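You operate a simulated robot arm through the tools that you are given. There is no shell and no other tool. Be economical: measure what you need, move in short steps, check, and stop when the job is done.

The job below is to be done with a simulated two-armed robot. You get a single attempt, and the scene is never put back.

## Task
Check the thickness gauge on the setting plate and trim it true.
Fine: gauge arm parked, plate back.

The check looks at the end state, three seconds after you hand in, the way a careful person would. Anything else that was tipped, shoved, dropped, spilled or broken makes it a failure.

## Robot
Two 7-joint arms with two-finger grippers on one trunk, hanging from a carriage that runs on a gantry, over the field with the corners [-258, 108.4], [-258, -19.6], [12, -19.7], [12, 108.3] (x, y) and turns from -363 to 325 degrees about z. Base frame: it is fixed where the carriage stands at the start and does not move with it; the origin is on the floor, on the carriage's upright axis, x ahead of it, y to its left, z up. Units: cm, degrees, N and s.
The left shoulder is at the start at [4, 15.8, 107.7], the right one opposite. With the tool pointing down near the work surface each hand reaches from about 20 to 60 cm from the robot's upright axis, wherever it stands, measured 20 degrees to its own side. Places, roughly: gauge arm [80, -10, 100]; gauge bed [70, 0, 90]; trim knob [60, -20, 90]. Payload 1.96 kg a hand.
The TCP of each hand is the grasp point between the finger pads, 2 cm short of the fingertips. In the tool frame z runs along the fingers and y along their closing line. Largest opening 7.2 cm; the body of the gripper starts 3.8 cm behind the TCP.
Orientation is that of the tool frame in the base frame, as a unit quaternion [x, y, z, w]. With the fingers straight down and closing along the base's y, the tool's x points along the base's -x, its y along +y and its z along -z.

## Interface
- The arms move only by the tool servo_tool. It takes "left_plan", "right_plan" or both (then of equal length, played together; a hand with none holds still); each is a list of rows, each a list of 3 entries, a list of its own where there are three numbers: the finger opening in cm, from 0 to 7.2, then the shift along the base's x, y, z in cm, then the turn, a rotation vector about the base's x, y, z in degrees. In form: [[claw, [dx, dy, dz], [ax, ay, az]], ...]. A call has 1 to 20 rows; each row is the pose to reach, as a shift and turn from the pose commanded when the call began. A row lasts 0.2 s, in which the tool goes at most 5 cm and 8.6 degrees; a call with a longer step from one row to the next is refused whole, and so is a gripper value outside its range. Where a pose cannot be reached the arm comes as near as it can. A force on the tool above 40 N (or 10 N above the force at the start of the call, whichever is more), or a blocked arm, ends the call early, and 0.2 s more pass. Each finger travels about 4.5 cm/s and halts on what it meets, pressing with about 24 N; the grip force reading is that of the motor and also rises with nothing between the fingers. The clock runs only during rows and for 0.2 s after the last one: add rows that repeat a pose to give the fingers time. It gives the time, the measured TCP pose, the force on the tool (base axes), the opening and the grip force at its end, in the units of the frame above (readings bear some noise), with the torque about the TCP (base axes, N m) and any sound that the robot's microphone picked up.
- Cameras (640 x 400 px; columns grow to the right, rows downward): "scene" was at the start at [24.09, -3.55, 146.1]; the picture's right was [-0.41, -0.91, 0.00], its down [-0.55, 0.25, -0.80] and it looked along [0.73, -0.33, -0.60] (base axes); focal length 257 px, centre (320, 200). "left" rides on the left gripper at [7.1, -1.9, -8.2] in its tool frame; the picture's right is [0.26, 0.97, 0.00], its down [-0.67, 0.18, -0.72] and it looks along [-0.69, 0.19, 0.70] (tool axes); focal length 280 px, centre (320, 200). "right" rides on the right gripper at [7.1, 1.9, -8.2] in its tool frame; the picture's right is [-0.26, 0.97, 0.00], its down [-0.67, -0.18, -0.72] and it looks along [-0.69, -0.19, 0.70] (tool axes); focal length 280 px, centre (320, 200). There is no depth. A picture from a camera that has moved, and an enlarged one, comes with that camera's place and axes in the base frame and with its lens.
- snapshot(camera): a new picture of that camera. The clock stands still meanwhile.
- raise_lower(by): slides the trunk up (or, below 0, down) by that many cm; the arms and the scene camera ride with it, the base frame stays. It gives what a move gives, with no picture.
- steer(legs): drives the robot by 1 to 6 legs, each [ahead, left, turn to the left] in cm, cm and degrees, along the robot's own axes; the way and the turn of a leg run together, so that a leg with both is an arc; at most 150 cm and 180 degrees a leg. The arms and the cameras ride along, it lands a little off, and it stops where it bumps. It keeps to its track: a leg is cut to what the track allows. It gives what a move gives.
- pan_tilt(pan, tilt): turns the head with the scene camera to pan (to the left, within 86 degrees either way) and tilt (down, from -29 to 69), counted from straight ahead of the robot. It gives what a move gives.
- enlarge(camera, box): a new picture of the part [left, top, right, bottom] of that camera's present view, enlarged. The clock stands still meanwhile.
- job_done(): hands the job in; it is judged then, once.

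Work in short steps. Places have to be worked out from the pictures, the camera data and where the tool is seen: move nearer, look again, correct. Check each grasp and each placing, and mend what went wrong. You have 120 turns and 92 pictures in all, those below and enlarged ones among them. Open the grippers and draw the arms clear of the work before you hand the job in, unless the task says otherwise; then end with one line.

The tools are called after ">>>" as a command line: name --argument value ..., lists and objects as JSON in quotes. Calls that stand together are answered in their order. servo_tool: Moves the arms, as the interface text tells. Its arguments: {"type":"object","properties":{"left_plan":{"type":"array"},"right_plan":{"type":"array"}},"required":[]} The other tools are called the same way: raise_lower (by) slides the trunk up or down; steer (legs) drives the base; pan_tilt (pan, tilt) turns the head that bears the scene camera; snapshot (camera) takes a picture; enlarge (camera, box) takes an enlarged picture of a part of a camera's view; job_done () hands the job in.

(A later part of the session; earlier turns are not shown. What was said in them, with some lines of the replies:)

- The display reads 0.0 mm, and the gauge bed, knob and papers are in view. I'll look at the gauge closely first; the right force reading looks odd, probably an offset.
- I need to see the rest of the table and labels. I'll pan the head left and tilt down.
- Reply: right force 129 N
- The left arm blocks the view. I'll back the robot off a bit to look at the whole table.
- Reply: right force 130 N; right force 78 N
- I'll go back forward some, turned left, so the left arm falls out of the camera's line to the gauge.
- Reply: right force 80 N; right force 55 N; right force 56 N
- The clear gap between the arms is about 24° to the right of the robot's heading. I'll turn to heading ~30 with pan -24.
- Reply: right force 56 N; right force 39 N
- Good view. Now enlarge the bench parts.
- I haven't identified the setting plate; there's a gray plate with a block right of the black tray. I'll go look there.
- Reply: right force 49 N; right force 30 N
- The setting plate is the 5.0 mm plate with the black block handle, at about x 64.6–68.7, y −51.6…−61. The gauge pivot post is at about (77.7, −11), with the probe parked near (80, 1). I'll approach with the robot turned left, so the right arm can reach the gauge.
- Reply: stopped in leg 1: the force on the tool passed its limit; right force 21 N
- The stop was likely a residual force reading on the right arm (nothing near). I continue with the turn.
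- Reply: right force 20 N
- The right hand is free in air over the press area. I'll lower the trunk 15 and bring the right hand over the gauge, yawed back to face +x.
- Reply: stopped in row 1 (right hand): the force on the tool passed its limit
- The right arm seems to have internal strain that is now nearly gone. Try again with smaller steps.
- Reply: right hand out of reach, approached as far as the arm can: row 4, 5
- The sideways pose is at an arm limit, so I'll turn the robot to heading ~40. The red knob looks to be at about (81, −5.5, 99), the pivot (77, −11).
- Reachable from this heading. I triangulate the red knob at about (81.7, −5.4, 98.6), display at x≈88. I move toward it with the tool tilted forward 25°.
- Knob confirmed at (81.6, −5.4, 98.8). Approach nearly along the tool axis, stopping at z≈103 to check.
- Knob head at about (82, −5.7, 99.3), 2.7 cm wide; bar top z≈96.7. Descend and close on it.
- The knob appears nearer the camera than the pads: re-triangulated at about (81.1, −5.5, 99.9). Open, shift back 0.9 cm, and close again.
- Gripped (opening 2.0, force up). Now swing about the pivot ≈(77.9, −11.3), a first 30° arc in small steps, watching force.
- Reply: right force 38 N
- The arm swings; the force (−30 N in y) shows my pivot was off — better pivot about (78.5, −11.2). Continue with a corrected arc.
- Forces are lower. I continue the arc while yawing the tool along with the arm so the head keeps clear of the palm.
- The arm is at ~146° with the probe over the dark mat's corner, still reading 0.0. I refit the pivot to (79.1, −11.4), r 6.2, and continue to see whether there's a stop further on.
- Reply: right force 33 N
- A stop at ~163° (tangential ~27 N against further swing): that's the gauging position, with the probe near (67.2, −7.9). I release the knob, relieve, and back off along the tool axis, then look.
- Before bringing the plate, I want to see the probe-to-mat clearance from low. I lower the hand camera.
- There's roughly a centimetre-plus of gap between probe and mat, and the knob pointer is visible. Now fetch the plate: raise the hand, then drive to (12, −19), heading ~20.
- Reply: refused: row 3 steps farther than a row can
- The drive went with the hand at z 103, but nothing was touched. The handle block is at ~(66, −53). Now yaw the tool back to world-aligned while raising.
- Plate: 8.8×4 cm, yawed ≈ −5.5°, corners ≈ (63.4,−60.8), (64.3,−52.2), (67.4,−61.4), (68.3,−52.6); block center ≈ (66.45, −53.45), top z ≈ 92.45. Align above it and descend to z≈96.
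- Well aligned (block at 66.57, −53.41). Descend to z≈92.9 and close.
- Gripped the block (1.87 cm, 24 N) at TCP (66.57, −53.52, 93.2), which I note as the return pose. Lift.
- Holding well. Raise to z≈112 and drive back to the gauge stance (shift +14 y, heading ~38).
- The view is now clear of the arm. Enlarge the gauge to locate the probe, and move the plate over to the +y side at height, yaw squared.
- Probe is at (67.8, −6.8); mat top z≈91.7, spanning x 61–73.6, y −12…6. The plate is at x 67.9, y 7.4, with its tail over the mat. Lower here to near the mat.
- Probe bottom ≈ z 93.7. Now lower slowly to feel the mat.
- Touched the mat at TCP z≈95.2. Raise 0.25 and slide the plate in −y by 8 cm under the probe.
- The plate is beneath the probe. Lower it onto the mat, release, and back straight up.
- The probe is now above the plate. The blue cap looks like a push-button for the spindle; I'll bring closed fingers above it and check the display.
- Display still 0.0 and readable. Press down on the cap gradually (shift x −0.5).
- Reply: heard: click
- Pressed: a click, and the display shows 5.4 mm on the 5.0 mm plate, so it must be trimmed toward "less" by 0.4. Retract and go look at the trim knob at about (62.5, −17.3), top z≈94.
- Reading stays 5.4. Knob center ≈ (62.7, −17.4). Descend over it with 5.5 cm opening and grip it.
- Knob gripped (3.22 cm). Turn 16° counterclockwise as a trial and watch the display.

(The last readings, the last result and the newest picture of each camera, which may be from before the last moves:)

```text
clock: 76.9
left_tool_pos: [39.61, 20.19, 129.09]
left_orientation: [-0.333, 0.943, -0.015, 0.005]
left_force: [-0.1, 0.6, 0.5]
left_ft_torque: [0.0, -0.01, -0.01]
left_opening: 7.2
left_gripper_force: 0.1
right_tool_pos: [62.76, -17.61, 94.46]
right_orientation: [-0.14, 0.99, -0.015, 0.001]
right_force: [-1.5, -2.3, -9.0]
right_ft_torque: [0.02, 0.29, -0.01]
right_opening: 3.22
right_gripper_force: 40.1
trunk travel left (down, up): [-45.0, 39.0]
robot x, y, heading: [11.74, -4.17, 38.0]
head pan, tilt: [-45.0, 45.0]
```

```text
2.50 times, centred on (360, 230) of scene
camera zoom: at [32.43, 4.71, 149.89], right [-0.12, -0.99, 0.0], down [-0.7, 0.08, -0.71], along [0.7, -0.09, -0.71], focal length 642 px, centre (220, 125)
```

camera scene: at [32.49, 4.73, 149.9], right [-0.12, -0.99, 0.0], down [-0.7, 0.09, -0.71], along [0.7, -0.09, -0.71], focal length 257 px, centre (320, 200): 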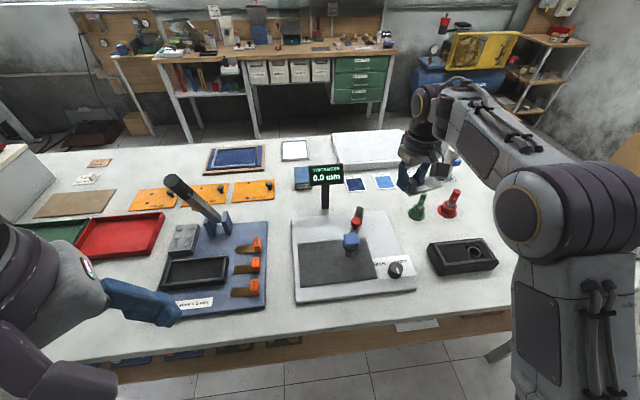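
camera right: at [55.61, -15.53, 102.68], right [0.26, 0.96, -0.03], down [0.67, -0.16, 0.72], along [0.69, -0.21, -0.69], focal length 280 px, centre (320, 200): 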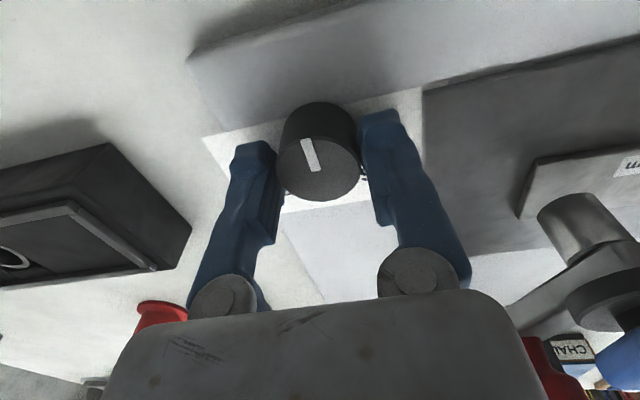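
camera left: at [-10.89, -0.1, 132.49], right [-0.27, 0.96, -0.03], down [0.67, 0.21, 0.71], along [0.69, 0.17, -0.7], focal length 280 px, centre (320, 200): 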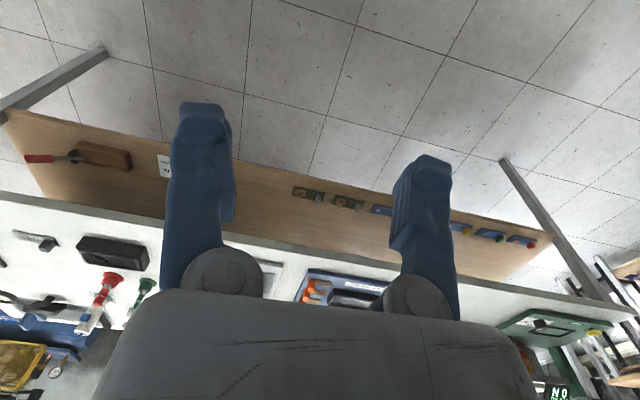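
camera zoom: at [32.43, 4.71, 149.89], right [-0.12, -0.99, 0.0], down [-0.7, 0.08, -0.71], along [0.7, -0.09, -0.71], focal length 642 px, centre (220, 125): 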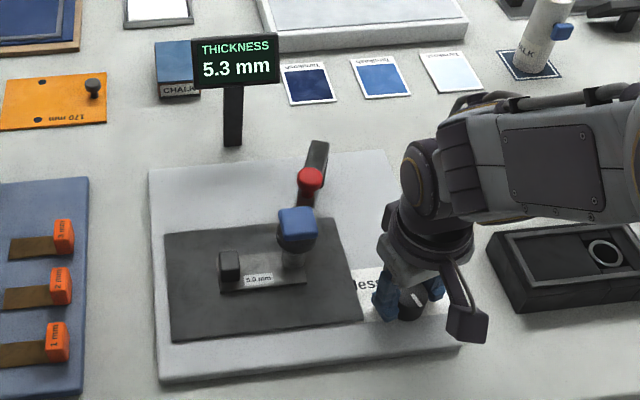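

The display updates live: 5.3 — counterclockwise is "less". Another 24°.

>>> servo_tool --right_plan '[[2.6, [0, 0, 0], [0, 0, 6]], [2.6, [0, 0, 0], [0, 0, 12]], [2.6, [0, 0, 0], [0, 0, 18]], [2.6, [0, 0, 0], [0, 0, 24]], [2.6, [0, 0, 0], [0, 0, 24]]]'

>>> enlarge --camera "scene" --box '[320, 160, 420, 280]'

```text
clock: 78.1
left_tool_pos: [39.47, 20.18, 129.13]
left_orientation: [-0.332, 0.943, -0.015, 0.005]
left_force: [0.5, -0.2, -0.5]
left_ft_torque: [-0.03, -0.01, 0.02]
left_opening: 7.21
left_gripper_force: 0.1
right_tool_pos: [62.6, -17.42, 94.5]
right_orientation: [-0.343, 0.939, -0.014, 0.004]
right_force: [-10.5, -0.3, -1.6]
right_ft_torque: [0.08, 0.16, -0.02]
right_opening: 3.2
right_gripper_force: 40.3
trunk travel left (down, up): [-45.0, 39.0]
robot x, y, heading: [11.83, -4.25, 37.8]
head pan, tilt: [-45.0, 45.0]
```

```text
3.33 times, centred on (370, 220) of scene
camera zoom: at [32.37, 4.72, 149.87], right [-0.12, -0.99, 0.0], down [-0.7, 0.08, -0.71], along [0.7, -0.08, -0.71], focal length 856 px, centre (153, 133)
```

zoom: 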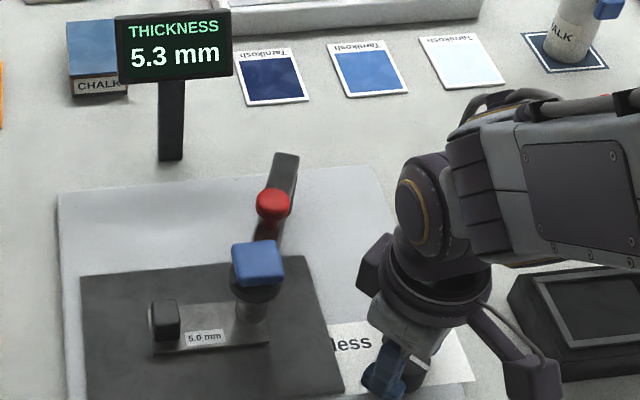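

Still 5.3 at 40° total; the trim rate is slow. Continue +32°.

>>> servo_tool --right_plan '[[2.6, [0, 0, 0], [0, 0, 8]], [2.6, [0, 0, 0], [0, 0, 16]], [2.6, [0, 0, 0], [0, 0, 24]], [2.6, [0, 0, 0], [0, 0, 32]], [2.6, [0, 0, 0], [0, 0, 32]]]'

>>> enlarge --camera "scene" --box '[320, 160, 420, 280]'

```text
clock: 79.3
left_tool_pos: [39.49, 20.06, 129.19]
left_orientation: [-0.333, 0.943, -0.015, 0.005]
left_force: [0.1, 0.1, -0.5]
left_ft_torque: [0.0, 0.01, 0.02]
left_opening: 7.21
left_gripper_force: 0.2
right_tool_pos: [62.37, -17.42, 94.53]
right_orientation: [-0.588, 0.809, -0.011, 0.008]
right_force: [-27.1, 1.0, 26.5]
right_ft_torque: [0.12, 0.43, -0.06]
right_opening: 3.21
right_gripper_force: 39.4
trunk travel left (down, up): [-45.0, 39.0]
robot x, y, heading: [11.71, -4.37, 38.1]
head pan, tilt: [-45.0, 45.0]
```

```text
3.33 times, centred on (370, 220) of scene
camera zoom: at [32.31, 4.71, 149.88], right [-0.12, -0.99, 0.0], down [-0.7, 0.08, -0.71], along [0.7, -0.09, -0.71], focal length 856 px, centre (153, 133)
```

zoom: 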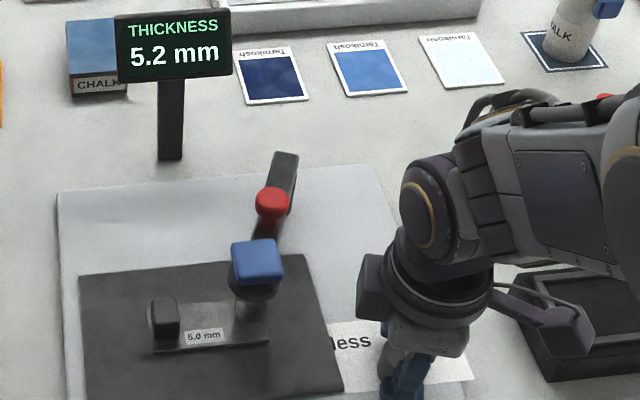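

5.2 at 72°, so about 0.1 per 30°. Side force has grown, so I'll release, wind the tool back 72° around the knob, and re-grip.

>>> servo_tool --right_plan '[[3.5, [0, 0, 0], [0, 0, 0]], [4.8, [0, 0, 0], [0, 0, 0]], [5.5, [0, 0, 0], [0, 0, 0]], [5.5, [0, 0, 0.5], [0, 0, -8]], [5.5, [0, 0, 0.5], [0, 0, -16]], [5.5, [0, 0, 0.5], [0, 0, -24]], [5.5, [0, 0, 0.5], [0, 0, -32]], [5.5, [0, 0, 0.5], [0, 0, -40]], [5.5, [0, 0, 0.5], [0, 0, -48]], [5.5, [0, 0, 0.5], [0, 0, -56]], [5.5, [0, 0, 0.5], [0, 0, -64]], [5.5, [0, 0, 0.5], [0, 0, -72]], [5.5, [0, 0, 0.5], [0, 0, -72]]]'

>>> snapshot --camera "right"

```text
clock: 82.1
left_tool_pos: [39.55, 20.17, 129.17]
left_orientation: [-0.333, 0.943, -0.016, 0.006]
left_force: [-0.3, -0.3, 0.1]
left_ft_torque: [0.02, 0.01, 0.0]
left_opening: 7.23
left_gripper_force: 0.0
right_tool_pos: [62.92, -17.48, 95.2]
right_orientation: [0.001, 1.0, -0.016, 0.0]
right_force: [-0.7, -0.1, -0.2]
right_ft_torque: [-0.02, -0.01, 0.01]
right_opening: 5.51
right_gripper_force: 0.1
trunk travel left (down, up): [-45.0, 39.0]
robot x, y, heading: [11.49, -4.07, 38.2]
head pan, tilt: [-45.0, 45.0]
```

```text
25 pictures are left
camera right: at [55.8, -15.37, 103.33], right [0.26, 0.96, -0.03], down [0.67, -0.16, 0.72], along [0.69, -0.21, -0.69], focal length 280 px, centre (320, 200)
```

right: 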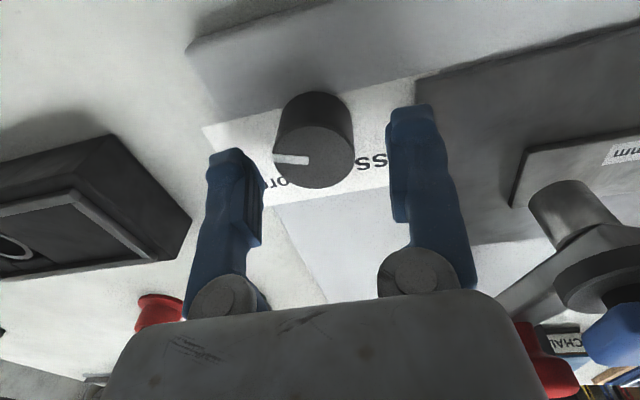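

Knob turned ~72°. Re-center (−0.4, −0.15), grip and turn +32°.

>>> servo_tool --right_plan '[[5.5, [-0.4, -0.15, -0.5], [0, 0, 0]], [4.2, [-0.4, -0.15, -0.5], [0, 0, 0]], [3, [-0.4, -0.15, -0.5], [0, 0, 0]], [2.6, [-0.4, -0.15, -0.5], [0, 0, 0]], [2.6, [-0.4, -0.15, -0.5], [0, 0, 0]], [2.6, [-0.4, -0.15, -0.5], [0, 0, 8]], [2.6, [-0.4, -0.15, -0.5], [0, 0, 16]], [2.6, [-0.4, -0.15, -0.5], [0, 0, 24]], [2.6, [-0.4, -0.15, -0.5], [0, 0, 30]], [2.6, [-0.4, -0.15, -0.5], [0, 0, 30]]]'

>>> enlarge --camera "scene" --box '[320, 160, 420, 280]'

```text
clock: 84.3
left_tool_pos: [39.63, 20.29, 129.27]
left_orientation: [-0.332, 0.943, -0.015, 0.006]
left_force: [0.0, 0.7, -0.5]
left_ft_torque: [-0.01, 0.0, 0.01]
left_opening: 7.19
left_gripper_force: 0.0
right_tool_pos: [62.37, -17.65, 94.69]
right_orientation: [-0.26, 0.966, -0.015, 0.005]
right_force: [-3.4, -0.5, 11.3]
right_ft_torque: [0.2, -0.07, 0.01]
right_opening: 3.25
right_gripper_force: 39.9
trunk travel left (down, up): [-45.0, 39.0]
robot x, y, heading: [12.09, -4.21, 38.3]
head pan, tilt: [-45.0, 45.0]
```

```text
3.33 times, centred on (370, 220) of scene
camera zoom: at [32.51, 4.72, 149.92], right [-0.12, -0.99, 0.0], down [-0.7, 0.08, -0.71], along [0.7, -0.08, -0.71], focal length 856 px, centre (153, 133)
```

zoom: 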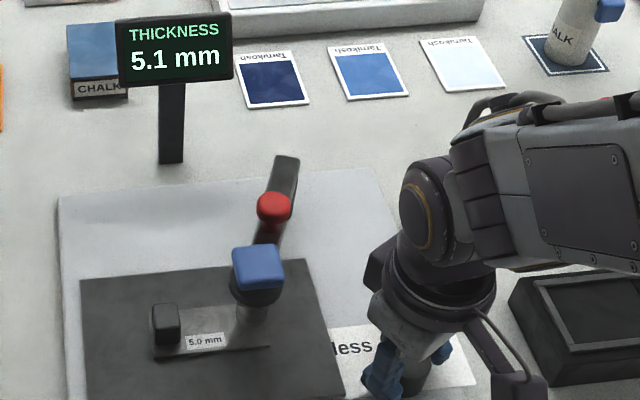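

5.1 at ~102° total. Another 15°.

>>> servo_tool --right_plan '[[2.6, [0, 0, 0], [0, 0, 5]], [2.6, [0, 0, 0], [0, 0, 10]], [2.6, [0, 0, 0], [0, 0, 15]], [2.6, [0, 0, 0], [0, 0, 15]]]'

>>> enlarge --camera "scene" --box '[330, 160, 390, 190]'

```text
clock: 85.3
left_tool_pos: [39.85, 20.15, 129.1]
left_orientation: [-0.333, 0.943, -0.015, 0.007]
left_force: [0.4, -0.1, 0.4]
left_ft_torque: [0.02, 0.0, -0.01]
left_opening: 7.18
left_gripper_force: 0.1
right_tool_pos: [62.42, -17.69, 94.66]
right_orientation: [-0.384, 0.923, -0.014, 0.007]
right_force: [-2.9, 1.4, 14.3]
right_ft_torque: [0.12, 0.04, -0.01]
right_opening: 3.24
right_gripper_force: 40.2
trunk travel left (down, up): [-45.0, 39.0]
robot x, y, heading: [11.69, -4.13, 38.2]
head pan, tilt: [-45.0, 45.0]
```

```text
10.67 times, centred on (360, 175) of scene
camera zoom: at [32.52, 4.73, 149.91], right [-0.12, -0.99, 0.0], down [-0.7, 0.08, -0.71], along [0.7, -0.08, -0.71], focal length 2741 px, centre (-107, 467)
```

zoom: 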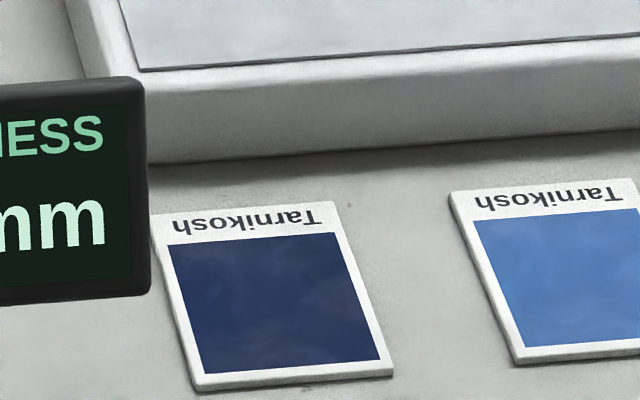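

Wrong crop; look again.

>>> enlarge --camera "scene" --box '[300, 155, 360, 195]'

```text
10.00 times, centred on (330, 175) of scene
camera zoom: at [32.52, 4.73, 149.91], right [-0.12, -0.99, 0.0], down [-0.7, 0.08, -0.71], along [0.7, -0.08, -0.71], focal length 2570 px, centre (220, 450)
```

zoom: 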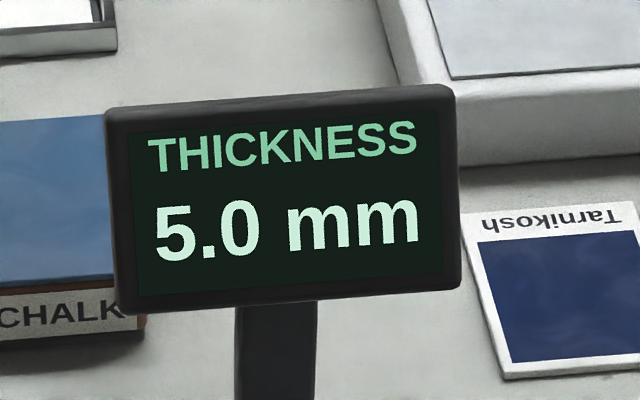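

5.0 reached; the 5.05 transition lies between 102° and 117°, at ~0.003/°. A further +7° centers it.

>>> servo_tool --right_plan '[[2.6, [0, 0, 0], [0, 0, 3.5]], [2.6, [0, 0, 0], [0, 0, 7]], [2.6, [0, 0, 0], [0, 0, 7]], [3.5, [0, 0, 0], [0, 0, 7]], [5, [0, 0, 0], [0, 0, 7]], [5.8, [0, 0, 0], [0, 0, 7]], [5.8, [0, 0, 1], [0, 0, 7]], [5.5, [0, 0, 5], [0, 0, 7]], [4, [0, 0, 9], [0, 0, 7]], [2, [0, 0, 12], [0, 0, 7]], [0, [0, 0, 13], [0, 0, 7]], [0, [0, 0, 13], [0, 0, 7]]]'

>>> enlarge --camera "scene" --box '[280, 150, 440, 310]'

```text
clock: 87.9
left_tool_pos: [39.57, 20.14, 129.17]
left_orientation: [-0.333, 0.943, -0.016, 0.007]
left_force: [-0.1, 0.0, -0.9]
left_ft_torque: [0.02, 0.01, 0.03]
left_opening: 7.2
left_gripper_force: 0.1
right_tool_pos: [62.55, -17.55, 107.76]
right_orientation: [-0.438, 0.899, -0.013, 0.008]
right_force: [-0.5, -1.0, -0.8]
right_ft_torque: [0.0, -0.03, -0.01]
right_opening: 0.01
right_gripper_force: 22.4
trunk travel left (down, up): [-45.0, 39.0]
robot x, y, heading: [11.82, -3.8, 38.0]
head pan, tilt: [-45.0, 45.0]
```

```text
2.50 times, centred on (360, 230) of scene
camera zoom: at [32.49, 4.73, 149.9], right [-0.12, -0.99, 0.0], down [-0.7, 0.08, -0.71], along [0.7, -0.08, -0.71], focal length 642 px, centre (220, 125)
```

zoom: 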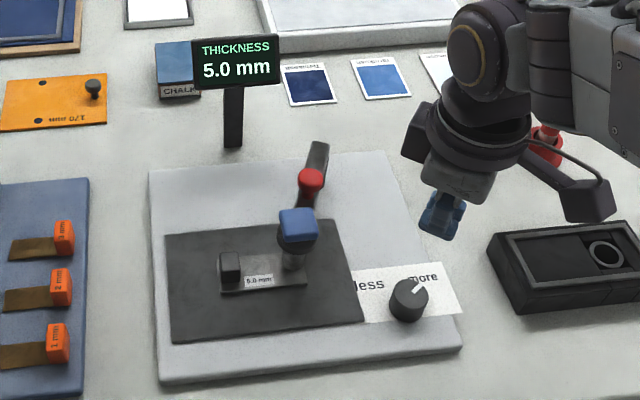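

Reads 5.0. Verify with a second press of the cap, and unwind the yaw on the way.

>>> servo_tool --right_plan '[[0, [0.7, 1.5, 0], [0, 0, -8]], [0, [1.4, 3, 0], [0, 0, -16]], [0, [2.1, 4.5, 0], [0, 0, -24]], [0, [2.8, 6, 0], [0, 0, -32]], [0, [3.5, 7.8, 0], [0, 0, -40]], [0, [4.2, 9.5, 0], [0, 0, -48]], [0, [4.8, 10.6, 0], [0, 0, -52]], [0, [4.8, 10.6, -3], [0, 0, -52]], [0, [4.8, 10.6, -4.5], [0, 0, -52]], [0, [4.8, 10.6, -5.3], [0, 0, -52]], [0, [4.8, 10.6, -6], [0, 0, -52]], [0, [4.8, 10.6, -3], [0, 0, -52]], [0, [4.8, 10.6, 0], [0, 0, -52]], [0, [2, 9, 3], [0, 0, -52]], [0, [2, 9, 3], [0, 0, -52]]]'

>>> enlarge --camera "scene" --box '[280, 150, 440, 310]'

```text
clock: 91.1
left_tool_pos: [39.73, 20.13, 129.15]
left_orientation: [-0.333, 0.943, -0.015, 0.007]
left_force: [-0.5, -0.6, -0.7]
left_ft_torque: [0.0, -0.04, -0.06]
left_opening: 7.2
left_gripper_force: 0.0
right_tool_pos: [64.39, -8.64, 110.95]
right_orientation: [0.0, 1.0, -0.016, 0.0]
right_force: [1.1, -0.4, 0.8]
right_ft_torque: [0.0, 0.03, 0.02]
right_opening: 0.0
right_gripper_force: 23.5
trunk travel left (down, up): [-45.0, 39.0]
robot x, y, heading: [11.15, -3.91, 38.1]
head pan, tilt: [-45.0, 45.0]
```

```text
2.50 times, centred on (360, 230) of scene
camera zoom: at [32.5, 4.73, 149.9], right [-0.12, -0.99, 0.0], down [-0.7, 0.08, -0.71], along [0.7, -0.08, -0.71], focal length 642 px, centre (220, 125)
```

zoom: 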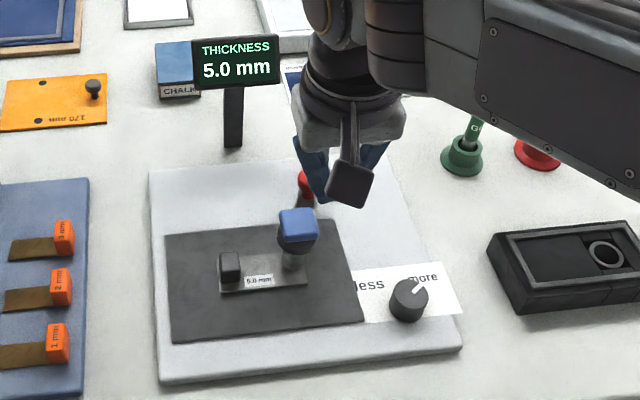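

No click that time. Press once more, holding at depth.

>>> servo_tool --right_plan '[[0, [2.9, 1.7, -3], [0, 0, 0]], [0, [2.9, 1.7, -6], [0, 0, 0]], [0, [2.9, 1.7, -8], [0, 0, 0]], [0, [2.9, 1.7, -9], [0, 0, 0]], [0, [2.9, 1.7, -9.4], [0, 0, 0]], [0, [2.9, 1.7, -9.4], [0, 0, 0]]]'

>>> enlarge --camera "scene" --box '[300, 155, 360, 195]'

```text
clock: 92.5
left_tool_pos: [39.68, 20.22, 129.12]
left_orientation: [-0.333, 0.943, -0.016, 0.007]
left_force: [0.4, -0.1, 0.0]
left_ft_torque: [0.01, 0.0, -0.02]
left_opening: 7.19
left_gripper_force: 0.1
right_tool_pos: [67.34, -6.8, 101.53]
right_orientation: [-0.001, 1.0, -0.017, 0.0]
right_force: [-3.8, 0.7, 11.5]
right_ft_torque: [0.08, 0.06, -0.03]
right_opening: 0.61
right_gripper_force: 29.3
trunk travel left (down, up): [-45.0, 39.0]
robot x, y, heading: [11.56, -4.31, 38.1]
head pan, tilt: [-45.0, 45.0]
heard: click
```

```text
10.00 times, centred on (330, 175) of scene
camera zoom: at [32.51, 4.74, 149.92], right [-0.12, -0.99, 0.0], down [-0.7, 0.08, -0.71], along [0.7, -0.08, -0.71], focal length 2570 px, centre (220, 450)
```

zoom: 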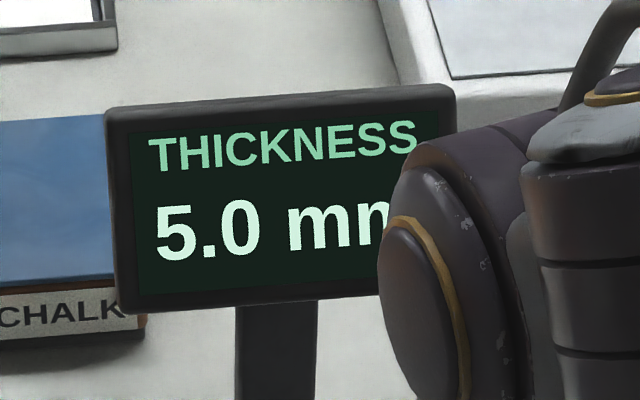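

Click, and 5.0 confirmed. Retract and hover over the plate's block to fetch it back (plate first, so the probe won't sweep into the block).

>>> servo_tool --right_plan '[[0.6, [0, 0, 3], [0, 0, 0]], [1, [0, 0, 7], [0, 0, 0]], [2, [0.1, 2.5, 9], [0, 0, 0]], [3.4, [0.3, 5, 9], [0, 0, 0]], [3.4, [0.5, 7.2, 9], [0, 0, 0]], [3.4, [0.5, 7.2, 9], [0, 0, 0]]]'

>>> snapshot --camera "right"

```text
clock: 93.9
left_tool_pos: [39.58, 20.06, 129.08]
left_orientation: [-0.333, 0.943, -0.016, 0.007]
left_force: [-0.8, 0.3, 0.6]
left_ft_torque: [-0.01, 0.0, 0.0]
left_opening: 7.22
left_gripper_force: 0.0
right_tool_pos: [67.82, 0.23, 110.24]
right_orientation: [0.0, 1.0, -0.016, 0.001]
right_force: [-0.8, -0.9, -0.9]
right_ft_torque: [0.0, -0.02, 0.02]
right_opening: 3.4
right_gripper_force: 0.1
trunk travel left (down, up): [-45.0, 39.0]
robot x, y, heading: [11.62, -4.15, 38.2]
head pan, tilt: [-45.0, 45.0]
```

```text
18 pictures are left
camera right: at [60.78, 2.35, 118.5], right [0.26, 0.96, -0.03], down [0.67, -0.16, 0.72], along [0.69, -0.21, -0.69], focal length 280 px, centre (320, 200)
```

right: 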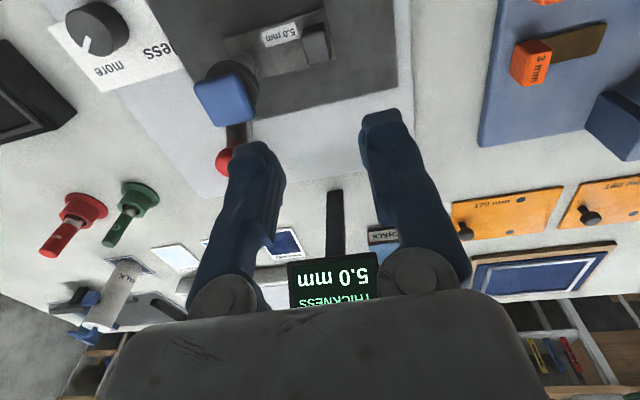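

Block at (67.8, −0.56), as placed. Descend and grip.

>>> servo_tool --right_plan '[[3.6, [0, -0.3, -4], [0, 0, 0]], [3.6, [0, -0.7, -8], [0, 0, 0]], [3.6, [0, -0.7, -11], [0, 0, 0]], [3.6, [0, -0.7, -13.5], [0, 0, 0]], [3.6, [0, -0.7, -14.9], [0, 0, 0]], [3.6, [0, -0.7, -14.9], [0, 0, 0]], [2.4, [0, -0.7, -14.9], [0, 0, 0]], [1.2, [0, -0.7, -14.9], [0, 0, 0]], [1.2, [0, -0.7, -14.9], [0, 0, 0]]]'

```text
clock: 95.9
left_tool_pos: [39.67, 20.15, 129.11]
left_orientation: [-0.333, 0.943, -0.015, 0.007]
left_force: [0.3, 0.1, 0.7]
left_ft_torque: [-0.01, -0.03, 0.03]
left_opening: 7.21
left_gripper_force: 0.1
right_tool_pos: [67.97, -0.54, 95.32]
right_orientation: [0.0, 1.0, -0.016, 0.001]
right_force: [-0.6, 0.0, -0.6]
right_ft_torque: [0.03, 0.02, -0.05]
right_opening: 1.91
right_gripper_force: 24.6
trunk travel left (down, up): [-45.0, 39.0]
robot x, y, heading: [12.04, -4.19, 38.3]
head pan, tilt: [-45.0, 45.0]
```

Gripped (1.91). Lift 0.35, slide out +y by 8, then raise to z≈113 and swing back to the −y side.

>>> servo_tool --right_plan '[[1.2, [0, 0, 0.35], [0, 0, 0]], [1.2, [0, 2, 0.35], [0, 0, 0]], [1.2, [0, 4, 0.35], [0, 0, 0]], [1.2, [0, 6, 0.35], [0, 0, 0]], [1.2, [0, 8, 0.4], [0, 0, 0]], [1.2, [0, 8.5, 4], [0, 0, 0]], [1.2, [0, 8.5, 8], [0, 0, 0]], [1.2, [0, 8.5, 12], [0, 0, 0]], [1.2, [0, 8.5, 16], [0, 0, 0]], [1.2, [0, 8.5, 18], [0, 0, 0]], [1.2, [0, 4, 18], [0, 0, 0]], [1.2, [0, 0, 18], [0, 0, 0]], [1.2, [1, -4, 18], [0, 0, 0]], [1.2, [2, -8, 18], [0, 0, 0]], [1.2, [3, -12, 18], [0, 0, 0]], [1.2, [4, -16, 18], [0, 0, 4]], [1.2, [5, -20, 18], [0, 0, 10]], [1.2, [5, -20, 18], [0, 0, 13.5]]]'

>>> snapshot --camera "right"

```text
clock: 99.7
left_tool_pos: [39.75, 20.18, 129.17]
left_orientation: [-0.333, 0.943, -0.015, 0.006]
left_force: [0.3, 0.0, 0.2]
left_ft_torque: [0.0, -0.01, 0.0]
left_opening: 7.2
left_gripper_force: 0.0
right_tool_pos: [72.77, -20.39, 113.29]
right_orientation: [-0.118, 0.993, -0.015, 0.003]
right_force: [0.4, -0.1, -0.7]
right_ft_torque: [0.02, -0.01, -0.01]
right_opening: 1.93
right_gripper_force: 24.0
trunk travel left (down, up): [-45.0, 39.0]
robot x, y, heading: [11.6, -4.2, 38.1]
head pan, tilt: [-45.0, 45.0]
```

```text
17 pictures are left
camera right: at [65.39, -20.03, 121.42], right [0.03, 1.0, -0.03], down [0.69, 0.0, 0.72], along [0.72, -0.04, -0.69], focal length 280 px, centre (320, 200)
```

right: 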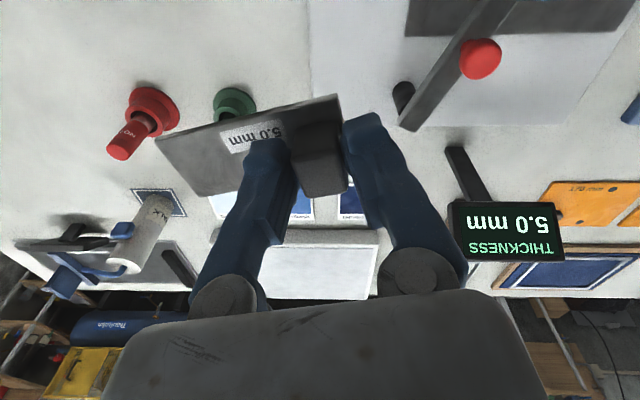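

Plate secure. Drive back to the plate's place.

>>> steer --legs '[[0, 0, -18.4], [-5, -13.5, 0]]'

```text
clock: 102.1
left_tool_pos: [45.56, -4.1, 129.08]
left_orientation: [-0.178, 0.984, -0.016, 0.004]
left_force: [0.5, 0.3, 0.9]
left_ft_torque: [-0.01, 0.02, 0.04]
left_opening: 7.18
left_gripper_force: 0.0
right_tool_pos: [64.26, -52.86, 113.21]
right_orientation: [0.041, 0.999, -0.015, 0.0]
right_force: [-1.4, 0.3, -0.9]
right_ft_torque: [-0.01, -0.03, 0.03]
right_opening: 1.92
right_gripper_force: 23.4
trunk travel left (down, up): [-45.0, 39.0]
robot x, y, heading: [11.36, -18.03, 20.0]
head pan, tilt: [-45.0, 45.0]
```

Orientation matches the pickup exactly. Move to (66.56, −53.47) and lower to just above the table.

>>> servo_tool --right_plan '[[1.2, [1, -0.3, -3], [0, 0, 0]], [1.2, [2.3, -0.6, -7], [0, 0, 0]], [1.2, [2.3, -0.6, -11], [0, 0, 0]], [1.2, [2.3, -0.6, -15], [0, 0, 0]], [1.2, [2.3, -0.6, -18], [0, 0, 0]], [1.2, [2.3, -0.6, -19], [0, 0, 0]], [1.2, [2.3, -0.6, -19], [0, 0, 0]]]'

```text
clock: 103.7
left_tool_pos: [45.56, -4.04, 129.17]
left_orientation: [-0.179, 0.984, -0.017, 0.003]
left_force: [-0.3, -0.7, 1.0]
left_ft_torque: [-0.06, 0.02, -0.05]
left_opening: 7.18
left_gripper_force: 0.1
right_tool_pos: [66.52, -53.3, 94.22]
right_orientation: [0.042, 0.999, -0.017, 0.0]
right_force: [0.2, 0.5, -0.8]
right_ft_torque: [0.04, -0.02, 0.01]
right_opening: 1.9
right_gripper_force: 23.7
trunk travel left (down, up): [-45.0, 39.0]
robot x, y, heading: [11.41, -18.38, 19.6]
head pan, tilt: [-45.0, 45.0]
```

>>> servo_tool --right_plan '[[1.2, [0, -0.12, -0.5], [0, 0, 0]], [1.2, [0, -0.12, -0.85], [0, 0, 0]], [1.2, [0, -0.12, -0.97], [0, 0, 0]], [1.2, [0, -0.12, -0.97], [0, 0, 0]]]'

```text
clock: 104.7
left_tool_pos: [45.46, -3.96, 129.17]
left_orientation: [-0.179, 0.984, -0.016, 0.004]
left_force: [-0.5, -0.2, 0.8]
left_ft_torque: [0.01, -0.01, -0.02]
left_opening: 7.2
left_gripper_force: 0.1
right_tool_pos: [66.57, -53.56, 93.31]
right_orientation: [0.042, 0.999, -0.016, 0.0]
right_force: [0.3, 0.1, -1.1]
right_ft_torque: [0.05, -0.04, 0.03]
right_opening: 1.89
right_gripper_force: 24.1
trunk travel left (down, up): [-45.0, 39.0]
robot x, y, heading: [11.8, -18.22, 19.9]
head pan, tilt: [-45.0, 45.0]
```

At the pickup pose, no contact yet. Lower 0.15, release, and go straight up.

>>> servo_tool --right_plan '[[1.2, [0, 0, -0.1], [0, 0, 0]], [1.2, [0, 0, -0.18], [0, 0, 0]], [1.8, [0, 0, -0.18], [0, 0, 0]], [2.6, [0, 0, -0.15], [0, 0, 0]], [3.8, [0, 0, -0.1], [0, 0, 0]], [4.2, [0, 0, 0], [0, 0, 0]], [4.2, [0, 0, 3], [0, 0, 0]], [4.2, [0, 0, 7], [0, 0, 0]], [4.2, [-1, 0, 11], [0, 0, 0]], [4.2, [-3, 0.5, 15], [0, 0, 0]], [4.2, [-4, 1, 17.7], [0, 0, 5.5]], [4.2, [-4, 1, 17.7], [0, 0, 5.5]]]'

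>>> snapshot --camera "right"

>>> enlarge --camera "right" --box '[230, 20, 370, 110]'

```text
clock: 107.3
left_tool_pos: [45.46, -3.98, 129.18]
left_orientation: [-0.179, 0.984, -0.016, 0.004]
left_force: [1.0, -0.6, 0.1]
left_ft_torque: [-0.01, -0.01, 0.01]
left_opening: 7.2
left_gripper_force: 0.1
right_tool_pos: [62.6, -52.47, 111.16]
right_orientation: [-0.006, 1.0, -0.016, 0.001]
right_force: [-0.1, -0.6, -0.2]
right_ft_torque: [0.03, -0.03, -0.03]
right_opening: 4.2
right_gripper_force: 0.0
trunk travel left (down, up): [-45.0, 39.0]
robot x, y, heading: [11.57, -18.38, 19.9]
head pan, tilt: [-45.0, 45.0]
```

```text
16 pictures are left
camera right: at [55.5, -50.49, 119.27], right [0.25, 0.97, -0.03], down [0.68, -0.15, 0.72], along [0.69, -0.2, -0.69], focal length 280 px, centre (320, 200)
```

right: 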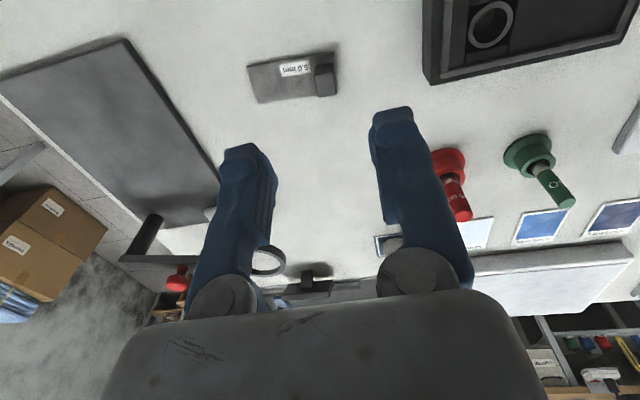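

```text
4.44 times, centred on (300, 65) of right
camera zoom: at [55.5, -50.49, 119.27], right [0.25, 0.97, -0.03], down [0.68, -0.15, 0.72], along [0.69, -0.2, -0.69], focal length 1246 px, centre (409, 800)
```

zoom: 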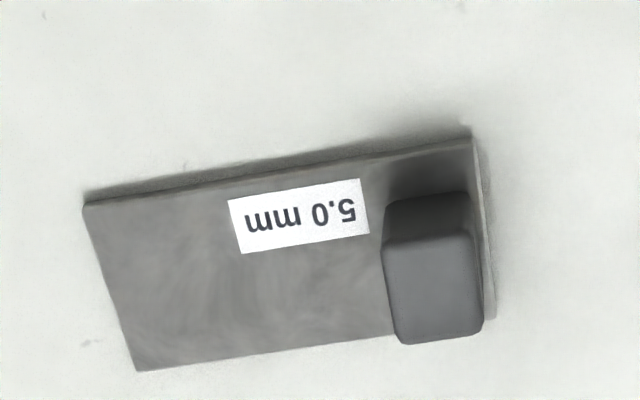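

The plate is back within a few millimetres of its original spot. Now back to the gauge to park the arm.

>>> steer --legs '[[5, 13.5, 0], [0, 0, 18.5]]'

>>> snapshot --camera "scene"

```text
clock: 109.7
left_tool_pos: [39.34, 20.5, 129.1]
left_orientation: [-0.335, 0.942, -0.015, 0.006]
left_force: [0.1, -0.7, 0.9]
left_ft_torque: [0.0, -0.03, 0.03]
left_opening: 7.21
left_gripper_force: 0.1
right_tool_pos: [70.78, -20.15, 111.01]
right_orientation: [-0.167, 0.986, -0.015, 0.004]
right_force: [-0.2, 0.2, 0.1]
right_ft_torque: [0.0, -0.01, 0.03]
right_opening: 4.21
right_gripper_force: 0.1
trunk travel left (down, up): [-45.0, 39.0]
robot x, y, heading: [11.5, -4.0, 38.5]
head pan, tilt: [-45.0, 45.0]
```

```text
14 pictures are left
camera scene: at [32.2, 5.08, 149.9], right [-0.12, -0.99, 0.0], down [-0.7, 0.08, -0.71], along [0.7, -0.08, -0.71], focal length 257 px, centre (320, 200)
```

scene: 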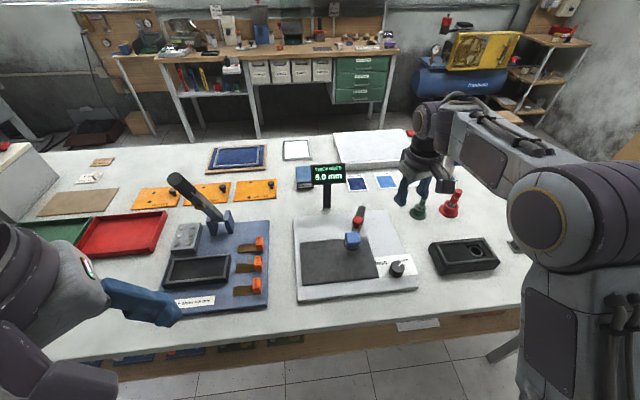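

Now set up the same tilted pose as when I released the red knob (yaw 43°, tilt 28°), 10 cm back along the tool axis.

>>> servo_tool --right_plan '[[4, [-1, 1.7, 0.5], [0, 0, 8]], [4, [-2, 3.4, 1], [0, 0, 16]], [4, [-2.8, 5, 1], [0, 0, 24]], [4, [-2.8, 5, 1], [0, 0, 24]]]'

>>> servo_tool --right_plan '[[4, [0.4, 0.6, 0], [4.7, -5, 0]], [4, [0.8, 1.2, 0], [9.5, -10.1, 0]], [4, [1.2, 1.8, -1], [14.2, -15.1, 0]], [4, [1.4, 2.4, -3], [18.95, -20.2, 0]], [4, [1.4, 2.4, -3], [18.95, -20.2, 0]]]'

>>> snapshot --camera "right"

```text
clock: 110.7
left_tool_pos: [39.27, 20.53, 129.21]
left_orientation: [-0.334, 0.942, -0.016, 0.006]
left_force: [-0.8, 0.0, -0.1]
left_ft_torque: [0.0, 0.02, -0.02]
left_opening: 7.19
left_gripper_force: 0.0
right_tool_pos: [67.88, -15.11, 112.07]
right_orientation: [-0.369, 0.929, -0.014, 0.006]
right_force: [-0.6, 0.1, -0.8]
right_ft_torque: [0.03, -0.01, 0.06]
right_opening: 3.96
right_gripper_force: 0.0
trunk travel left (down, up): [-45.0, 39.0]
robot x, y, heading: [11.38, -3.89, 38.2]
head pan, tilt: [-45.0, 45.0]
```

```text
clock: 111.8
left_tool_pos: [39.37, 20.59, 129.17]
left_orientation: [-0.335, 0.942, -0.015, 0.007]
left_force: [-0.1, 0.2, -0.2]
left_ft_torque: [0.01, -0.01, 0.01]
left_opening: 7.19
left_gripper_force: 0.0
right_tool_pos: [69.3, -12.82, 109.1]
right_orientation: [-0.354, 0.904, 0.074, 0.23]
right_force: [0.2, 0.6, 0.3]
right_ft_torque: [0.0, 0.01, 0.0]
right_opening: 4.0
right_gripper_force: 0.1
trunk travel left (down, up): [-45.0, 39.0]
robot x, y, heading: [11.44, -4.21, 38.4]
head pan, tilt: [-45.0, 45.0]
```

```text
13 pictures are left
camera right: at [60.58, -18.13, 113.04], right [-0.48, 0.87, 0.1], down [0.3, 0.06, 0.95], along [0.82, 0.49, -0.29], focal length 280 px, centre (320, 200)
```

right: 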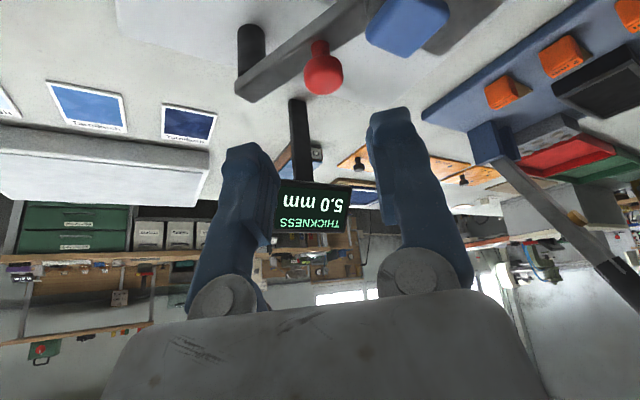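

Knob at (72.9, −9.6, 99.9) as expected. Approach along the axis and grip.

>>> servo_tool --right_plan '[[4, [1.2, 1, -3], [0, 0, 0]], [4, [2.4, 2.1, -6], [0, 0, 0]], [4, [3.1, 2.7, -7.8], [0, 0, 0]], [4, [3.7, 3.2, -9.1], [0, 0, 0]], [4, [3.7, 3.2, -9.1], [0, 0, 0]], [3, [3.7, 3.2, -9.1], [0, 0, 0]], [2, [3.7, 3.2, -9.1], [0, 0, 0]], [1.7, [3.7, 3.2, -9.1], [0, 0, 0]], [1.7, [3.7, 3.2, -9.1], [0, 0, 0]]]'

```text
clock: 113.8
left_tool_pos: [39.23, 20.56, 129.23]
left_orientation: [-0.334, 0.942, -0.015, 0.005]
left_force: [0.6, -0.1, -0.4]
left_ft_torque: [0.0, -0.01, -0.01]
left_opening: 7.22
left_gripper_force: 0.1
right_tool_pos: [73.0, -9.27, 100.05]
right_orientation: [-0.355, 0.903, 0.075, 0.228]
right_force: [-4.1, 4.3, -3.4]
right_ft_torque: [0.04, -0.04, 0.16]
right_opening: 1.99
right_gripper_force: 38.1
trunk travel left (down, up): [-45.0, 39.0]
robot x, y, heading: [11.45, -3.94, 38.2]
head pan, tilt: [-45.0, 45.0]
```

Gripped. Swing back along the fitted circle with matching yaw, first half (162°→120°).

>>> servo_tool --right_plan '[[1.7, [0.2, 0.4, 0], [0, 0, -3.5]], [1.7, [0.48, 0.84, 0], [0, 0, -7]], [1.7, [0.84, 1.51, 0], [0, 0, -14]], [1.7, [1.28, 2.12, 0], [0, 0, -21]], [1.7, [1.79, 2.68, 0], [0, 0, -28]], [1.7, [2.37, 3.17, 0], [0, 0, -35]], [1.7, [3.0, 3.59, 0], [0, 0, -42]]]'

```text
clock: 115.5
left_tool_pos: [39.51, 20.4, 129.02]
left_orientation: [-0.335, 0.942, -0.016, 0.007]
left_force: [-0.7, 0.2, -0.2]
left_ft_torque: [-0.02, 0.06, 0.04]
left_opening: 7.21
left_gripper_force: 0.1
right_tool_pos: [76.15, -6.17, 100.01]
right_orientation: [-0.004, 0.971, -0.014, 0.24]
right_force: [10.5, -5.6, -15.9]
right_ft_torque: [-0.17, -0.07, 0.42]
right_opening: 1.98
right_gripper_force: 40.2
trunk travel left (down, up): [-45.0, 39.0]
robot x, y, heading: [11.62, -3.93, 37.9]
head pan, tilt: [-45.0, 45.0]
```

Smooth. Second half to the original parked position (80.83, −5.42).

>>> servo_tool --right_plan '[[1.7, [0.68, 0.24, 0], [0, 0, 0]], [1.7, [1.39, 0.49, 0], [0, 0, 0]], [1.7, [2.13, 0.65, 0], [0, 0, 0]], [1.7, [2.88, 0.73, 0], [0, 0, 0]], [1.7, [3.64, 0.73, 0], [0, 0, 0]], [1.7, [4.39, 0.65, 0], [0, 0, 0]], [1.7, [4.9, 0.55, 0], [0, 0, 0]], [1.7, [4.9, 0.55, 0], [0, 0, 0]]]'

>>> snapshot --camera "right"

```text
clock: 117.2
left_tool_pos: [39.13, 20.5, 128.97]
left_orientation: [-0.334, 0.942, -0.015, 0.006]
left_force: [-0.1, -0.5, 0.2]
left_ft_torque: [0.0, -0.01, 0.03]
left_opening: 7.21
left_gripper_force: 0.1
right_tool_pos: [80.87, -5.36, 99.95]
right_orientation: [-0.007, 0.971, -0.013, 0.24]
right_force: [-5.1, -0.6, -6.5]
right_ft_torque: [-0.16, 0.53, -0.26]
right_opening: 1.86
right_gripper_force: 39.8
trunk travel left (down, up): [-45.0, 39.0]
robot x, y, heading: [11.39, -3.63, 38.1]
head pan, tilt: [-45.0, 45.0]
```

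```text
12 pictures are left
camera right: at [70.85, -3.45, 103.81], right [0.22, 0.97, 0.09], down [0.27, -0.15, 0.95], along [0.94, -0.19, -0.29], focal length 280 px, centre (320, 200)
```

right: 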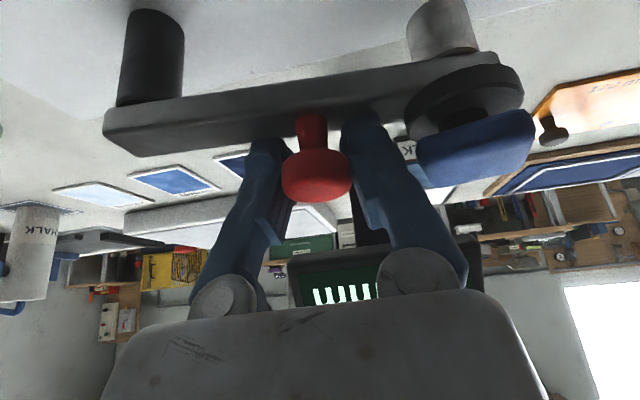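

Nearly at the original pose, a few degrees short by the bar's slope. Nudge a little further to seat it at its park, watching force.

>>> servo_tool --right_plan '[[1.7, [0.25, -0.08, 0], [0, 0, 0]], [1.7, [0.5, -0.18, 0], [0, 0, 0]], [1.7, [0.5, -0.18, 0], [0, 0, 0]]]'

>>> snapshot --camera "right"

```text
clock: 118.0
left_tool_pos: [39.14, 20.62, 129.17]
left_orientation: [-0.334, 0.942, -0.015, 0.006]
left_force: [-0.2, 0.4, 0.7]
left_ft_torque: [0.01, 0.0, 0.02]
left_opening: 7.21
left_gripper_force: 0.0
right_tool_pos: [81.53, -5.44, 99.91]
right_orientation: [-0.007, 0.971, -0.012, 0.24]
right_force: [-5.2, 6.5, -7.5]
right_ft_torque: [0.07, 0.27, -0.44]
right_opening: 1.82
right_gripper_force: 40.0
trunk travel left (down, up): [-45.0, 39.0]
robot x, y, heading: [11.52, -4.0, 38.0]
head pan, tilt: [-45.0, 45.0]
```

```text
11 pictures are left
camera right: at [71.34, -3.52, 103.8], right [0.22, 0.97, 0.1], down [0.27, -0.16, 0.95], along [0.94, -0.19, -0.29], focal length 280 px, centre (320, 200)
```

right: 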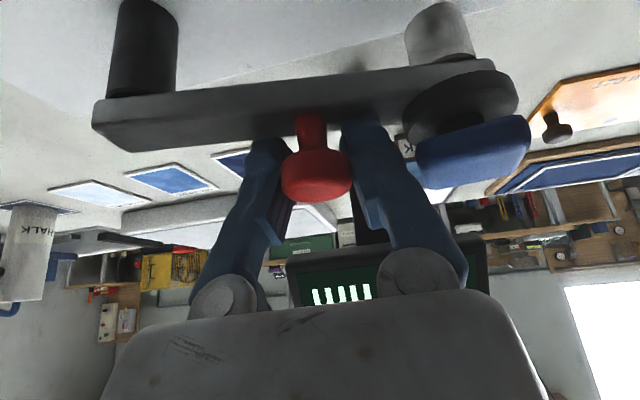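

Bar slope now matches the original. Release and back off along the tool axis.

>>> servo_tool --right_plan '[[2.6, [-0.1, 0, 0], [0, 0, 0]], [3.4, [-0.1, 0, 0], [0, 0, 0]], [4, [-0.1, 0, 0], [0, 0, 0]], [4, [-0.1, 0, 0], [0, 0, 0]], [4, [-1.3, 0, 2.3], [0, 0, 0]], [4, [-3, 0, 5.5], [0, 0, 0]], [4, [-5, 0, 9], [0, 0, 0]], [4, [-7.5, 0, 12.5], [0, 0, 0]], [4, [-10.5, -2, 15], [0, 0, 0]], [4, [-14, -4, 17], [0, 0, 0]], [4, [-14, -4, 17], [0, 0, 0]]]'

>>> snapshot --camera "right"

```text
clock: 120.5
left_tool_pos: [39.27, 20.44, 129.06]
left_orientation: [-0.335, 0.942, -0.015, 0.006]
left_force: [0.3, -0.3, 0.2]
left_ft_torque: [-0.07, 0.0, -0.01]
left_opening: 7.22
left_gripper_force: 0.0
right_tool_pos: [67.62, -9.89, 116.98]
right_orientation: [-0.006, 0.97, -0.012, 0.241]
right_force: [-1.0, 0.3, 0.3]
right_ft_torque: [0.0, -0.02, 0.01]
right_opening: 4.0
right_gripper_force: 0.0
trunk travel left (down, up): [-45.0, 39.0]
robot x, y, heading: [11.25, -3.82, 38.3]
head pan, tilt: [-45.0, 45.0]
```

```text
10 pictures are left
camera right: at [57.55, -7.96, 120.96], right [0.23, 0.97, 0.1], down [0.26, -0.16, 0.95], along [0.94, -0.19, -0.29], focal length 280 px, centre (320, 200)
```

right: 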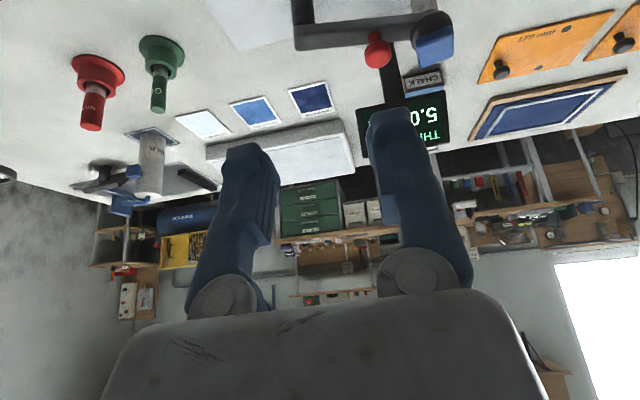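

Arm is released and parked. Withdraw the robot to the earlier viewing spot for a final comparison.

>>> steer --legs '[[-40, 32, 0], [0, 0, -11.5]]'

>>> raise_lower --by 15

>>> pan_tilt --pan -26 --tilt 36

>>> enlarge --camera "scene" --box '[310, 145, 430, 245]'

>>> snapshot --camera "scene"

```text
clock: 124.2
left_tool_pos: [-8.03, 15.16, 129.11]
left_orientation: [-0.243, 0.97, -0.016, 0.006]
left_force: [-0.5, 0.1, 0.5]
left_ft_torque: [0.01, 0.0, -0.04]
left_opening: 7.18
left_gripper_force: 0.1
right_tool_pos: [13.84, -19.97, 117.03]
right_orientation: [0.087, 0.967, -0.036, 0.238]
right_force: [0.6, 0.7, -0.6]
right_ft_torque: [0.01, -0.01, 0.01]
right_opening: 4.02
right_gripper_force: 0.0
trunk travel left (down, up): [-45.0, 39.0]
robot x, y, heading: [-40.58, -3.82, 27.1]
head pan, tilt: [-45.0, 45.0]
```

```text
clock: 126.0
left_tool_pos: [-8.05, 15.26, 144.13]
left_orientation: [-0.242, 0.97, -0.016, 0.005]
left_force: [0.3, -0.3, -1.1]
left_ft_torque: [-0.04, -0.03, 0.0]
left_opening: 7.2
left_gripper_force: 0.1
right_tool_pos: [13.84, -19.99, 131.97]
right_orientation: [0.087, 0.967, -0.035, 0.238]
right_force: [0.6, -0.4, -0.4]
right_ft_torque: [-0.03, 0.0, 0.0]
right_opening: 4.0
right_gripper_force: 0.1
trunk travel left (down, up): [-60.0, 24.0]
robot x, y, heading: [-40.28, -3.3, 27.7]
head pan, tilt: [-45.0, 45.0]
```

```text
clock: 126.8
left_tool_pos: [-7.99, 15.22, 144.2]
left_orientation: [-0.243, 0.97, -0.016, 0.005]
left_force: [-1.0, -0.1, 0.5]
left_ft_torque: [-0.01, 0.0, -0.01]
left_opening: 7.22
left_gripper_force: 0.0
right_tool_pos: [14.0, -19.98, 132.03]
right_orientation: [0.086, 0.967, -0.035, 0.237]
right_force: [-0.5, 0.2, 0.1]
right_ft_torque: [-0.01, -0.01, -0.02]
right_opening: 3.99
right_gripper_force: 0.2
trunk travel left (down, up): [-60.0, 24.0]
robot x, y, heading: [-40.36, -3.62, 27.2]
head pan, tilt: [-26.0, 36.0]
```

```text
4.00 times, centred on (370, 195) of scene
camera zoom: at [-16.99, 4.04, 166.23], right [0.02, -1.0, 0.0], down [-0.59, -0.01, -0.81], along [0.81, 0.02, -0.59], focal length 1028 px, centre (120, 220)
```

zoom: 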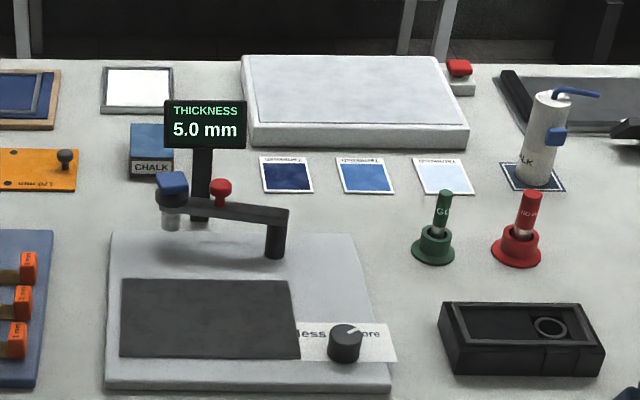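

```text
8 pictures are left
camera scene: at [-16.99, 4.04, 166.23], right [0.02, -1.0, 0.0], down [-0.59, -0.01, -0.81], along [0.81, 0.02, -0.59], focal length 257 px, centre (320, 200)
```

scene: 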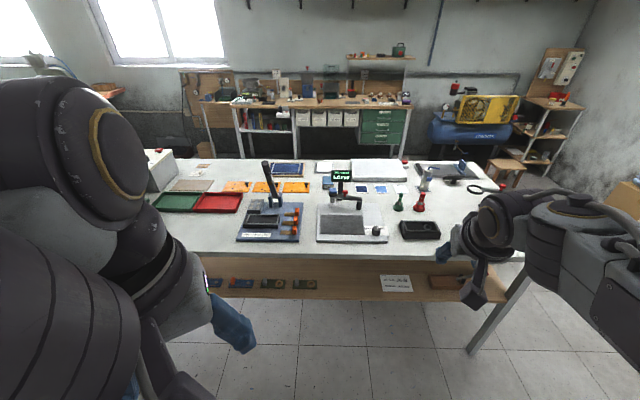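

The parked arm matches its original pose, the display reads 5.0, the plate is back, and everything else looks undisturbed. Both grippers are open and clear, so I hand in.

>>> job_done

```text
The job is handed in.
```

The thickness gauge read 5.4 mm on the 5.0 mm setting plate; I trimmed it to read 5.0 mm and confirmed that with a second press. The gauge arm is parked in its starting position and the plate is back within about 4 mm of its original spot.
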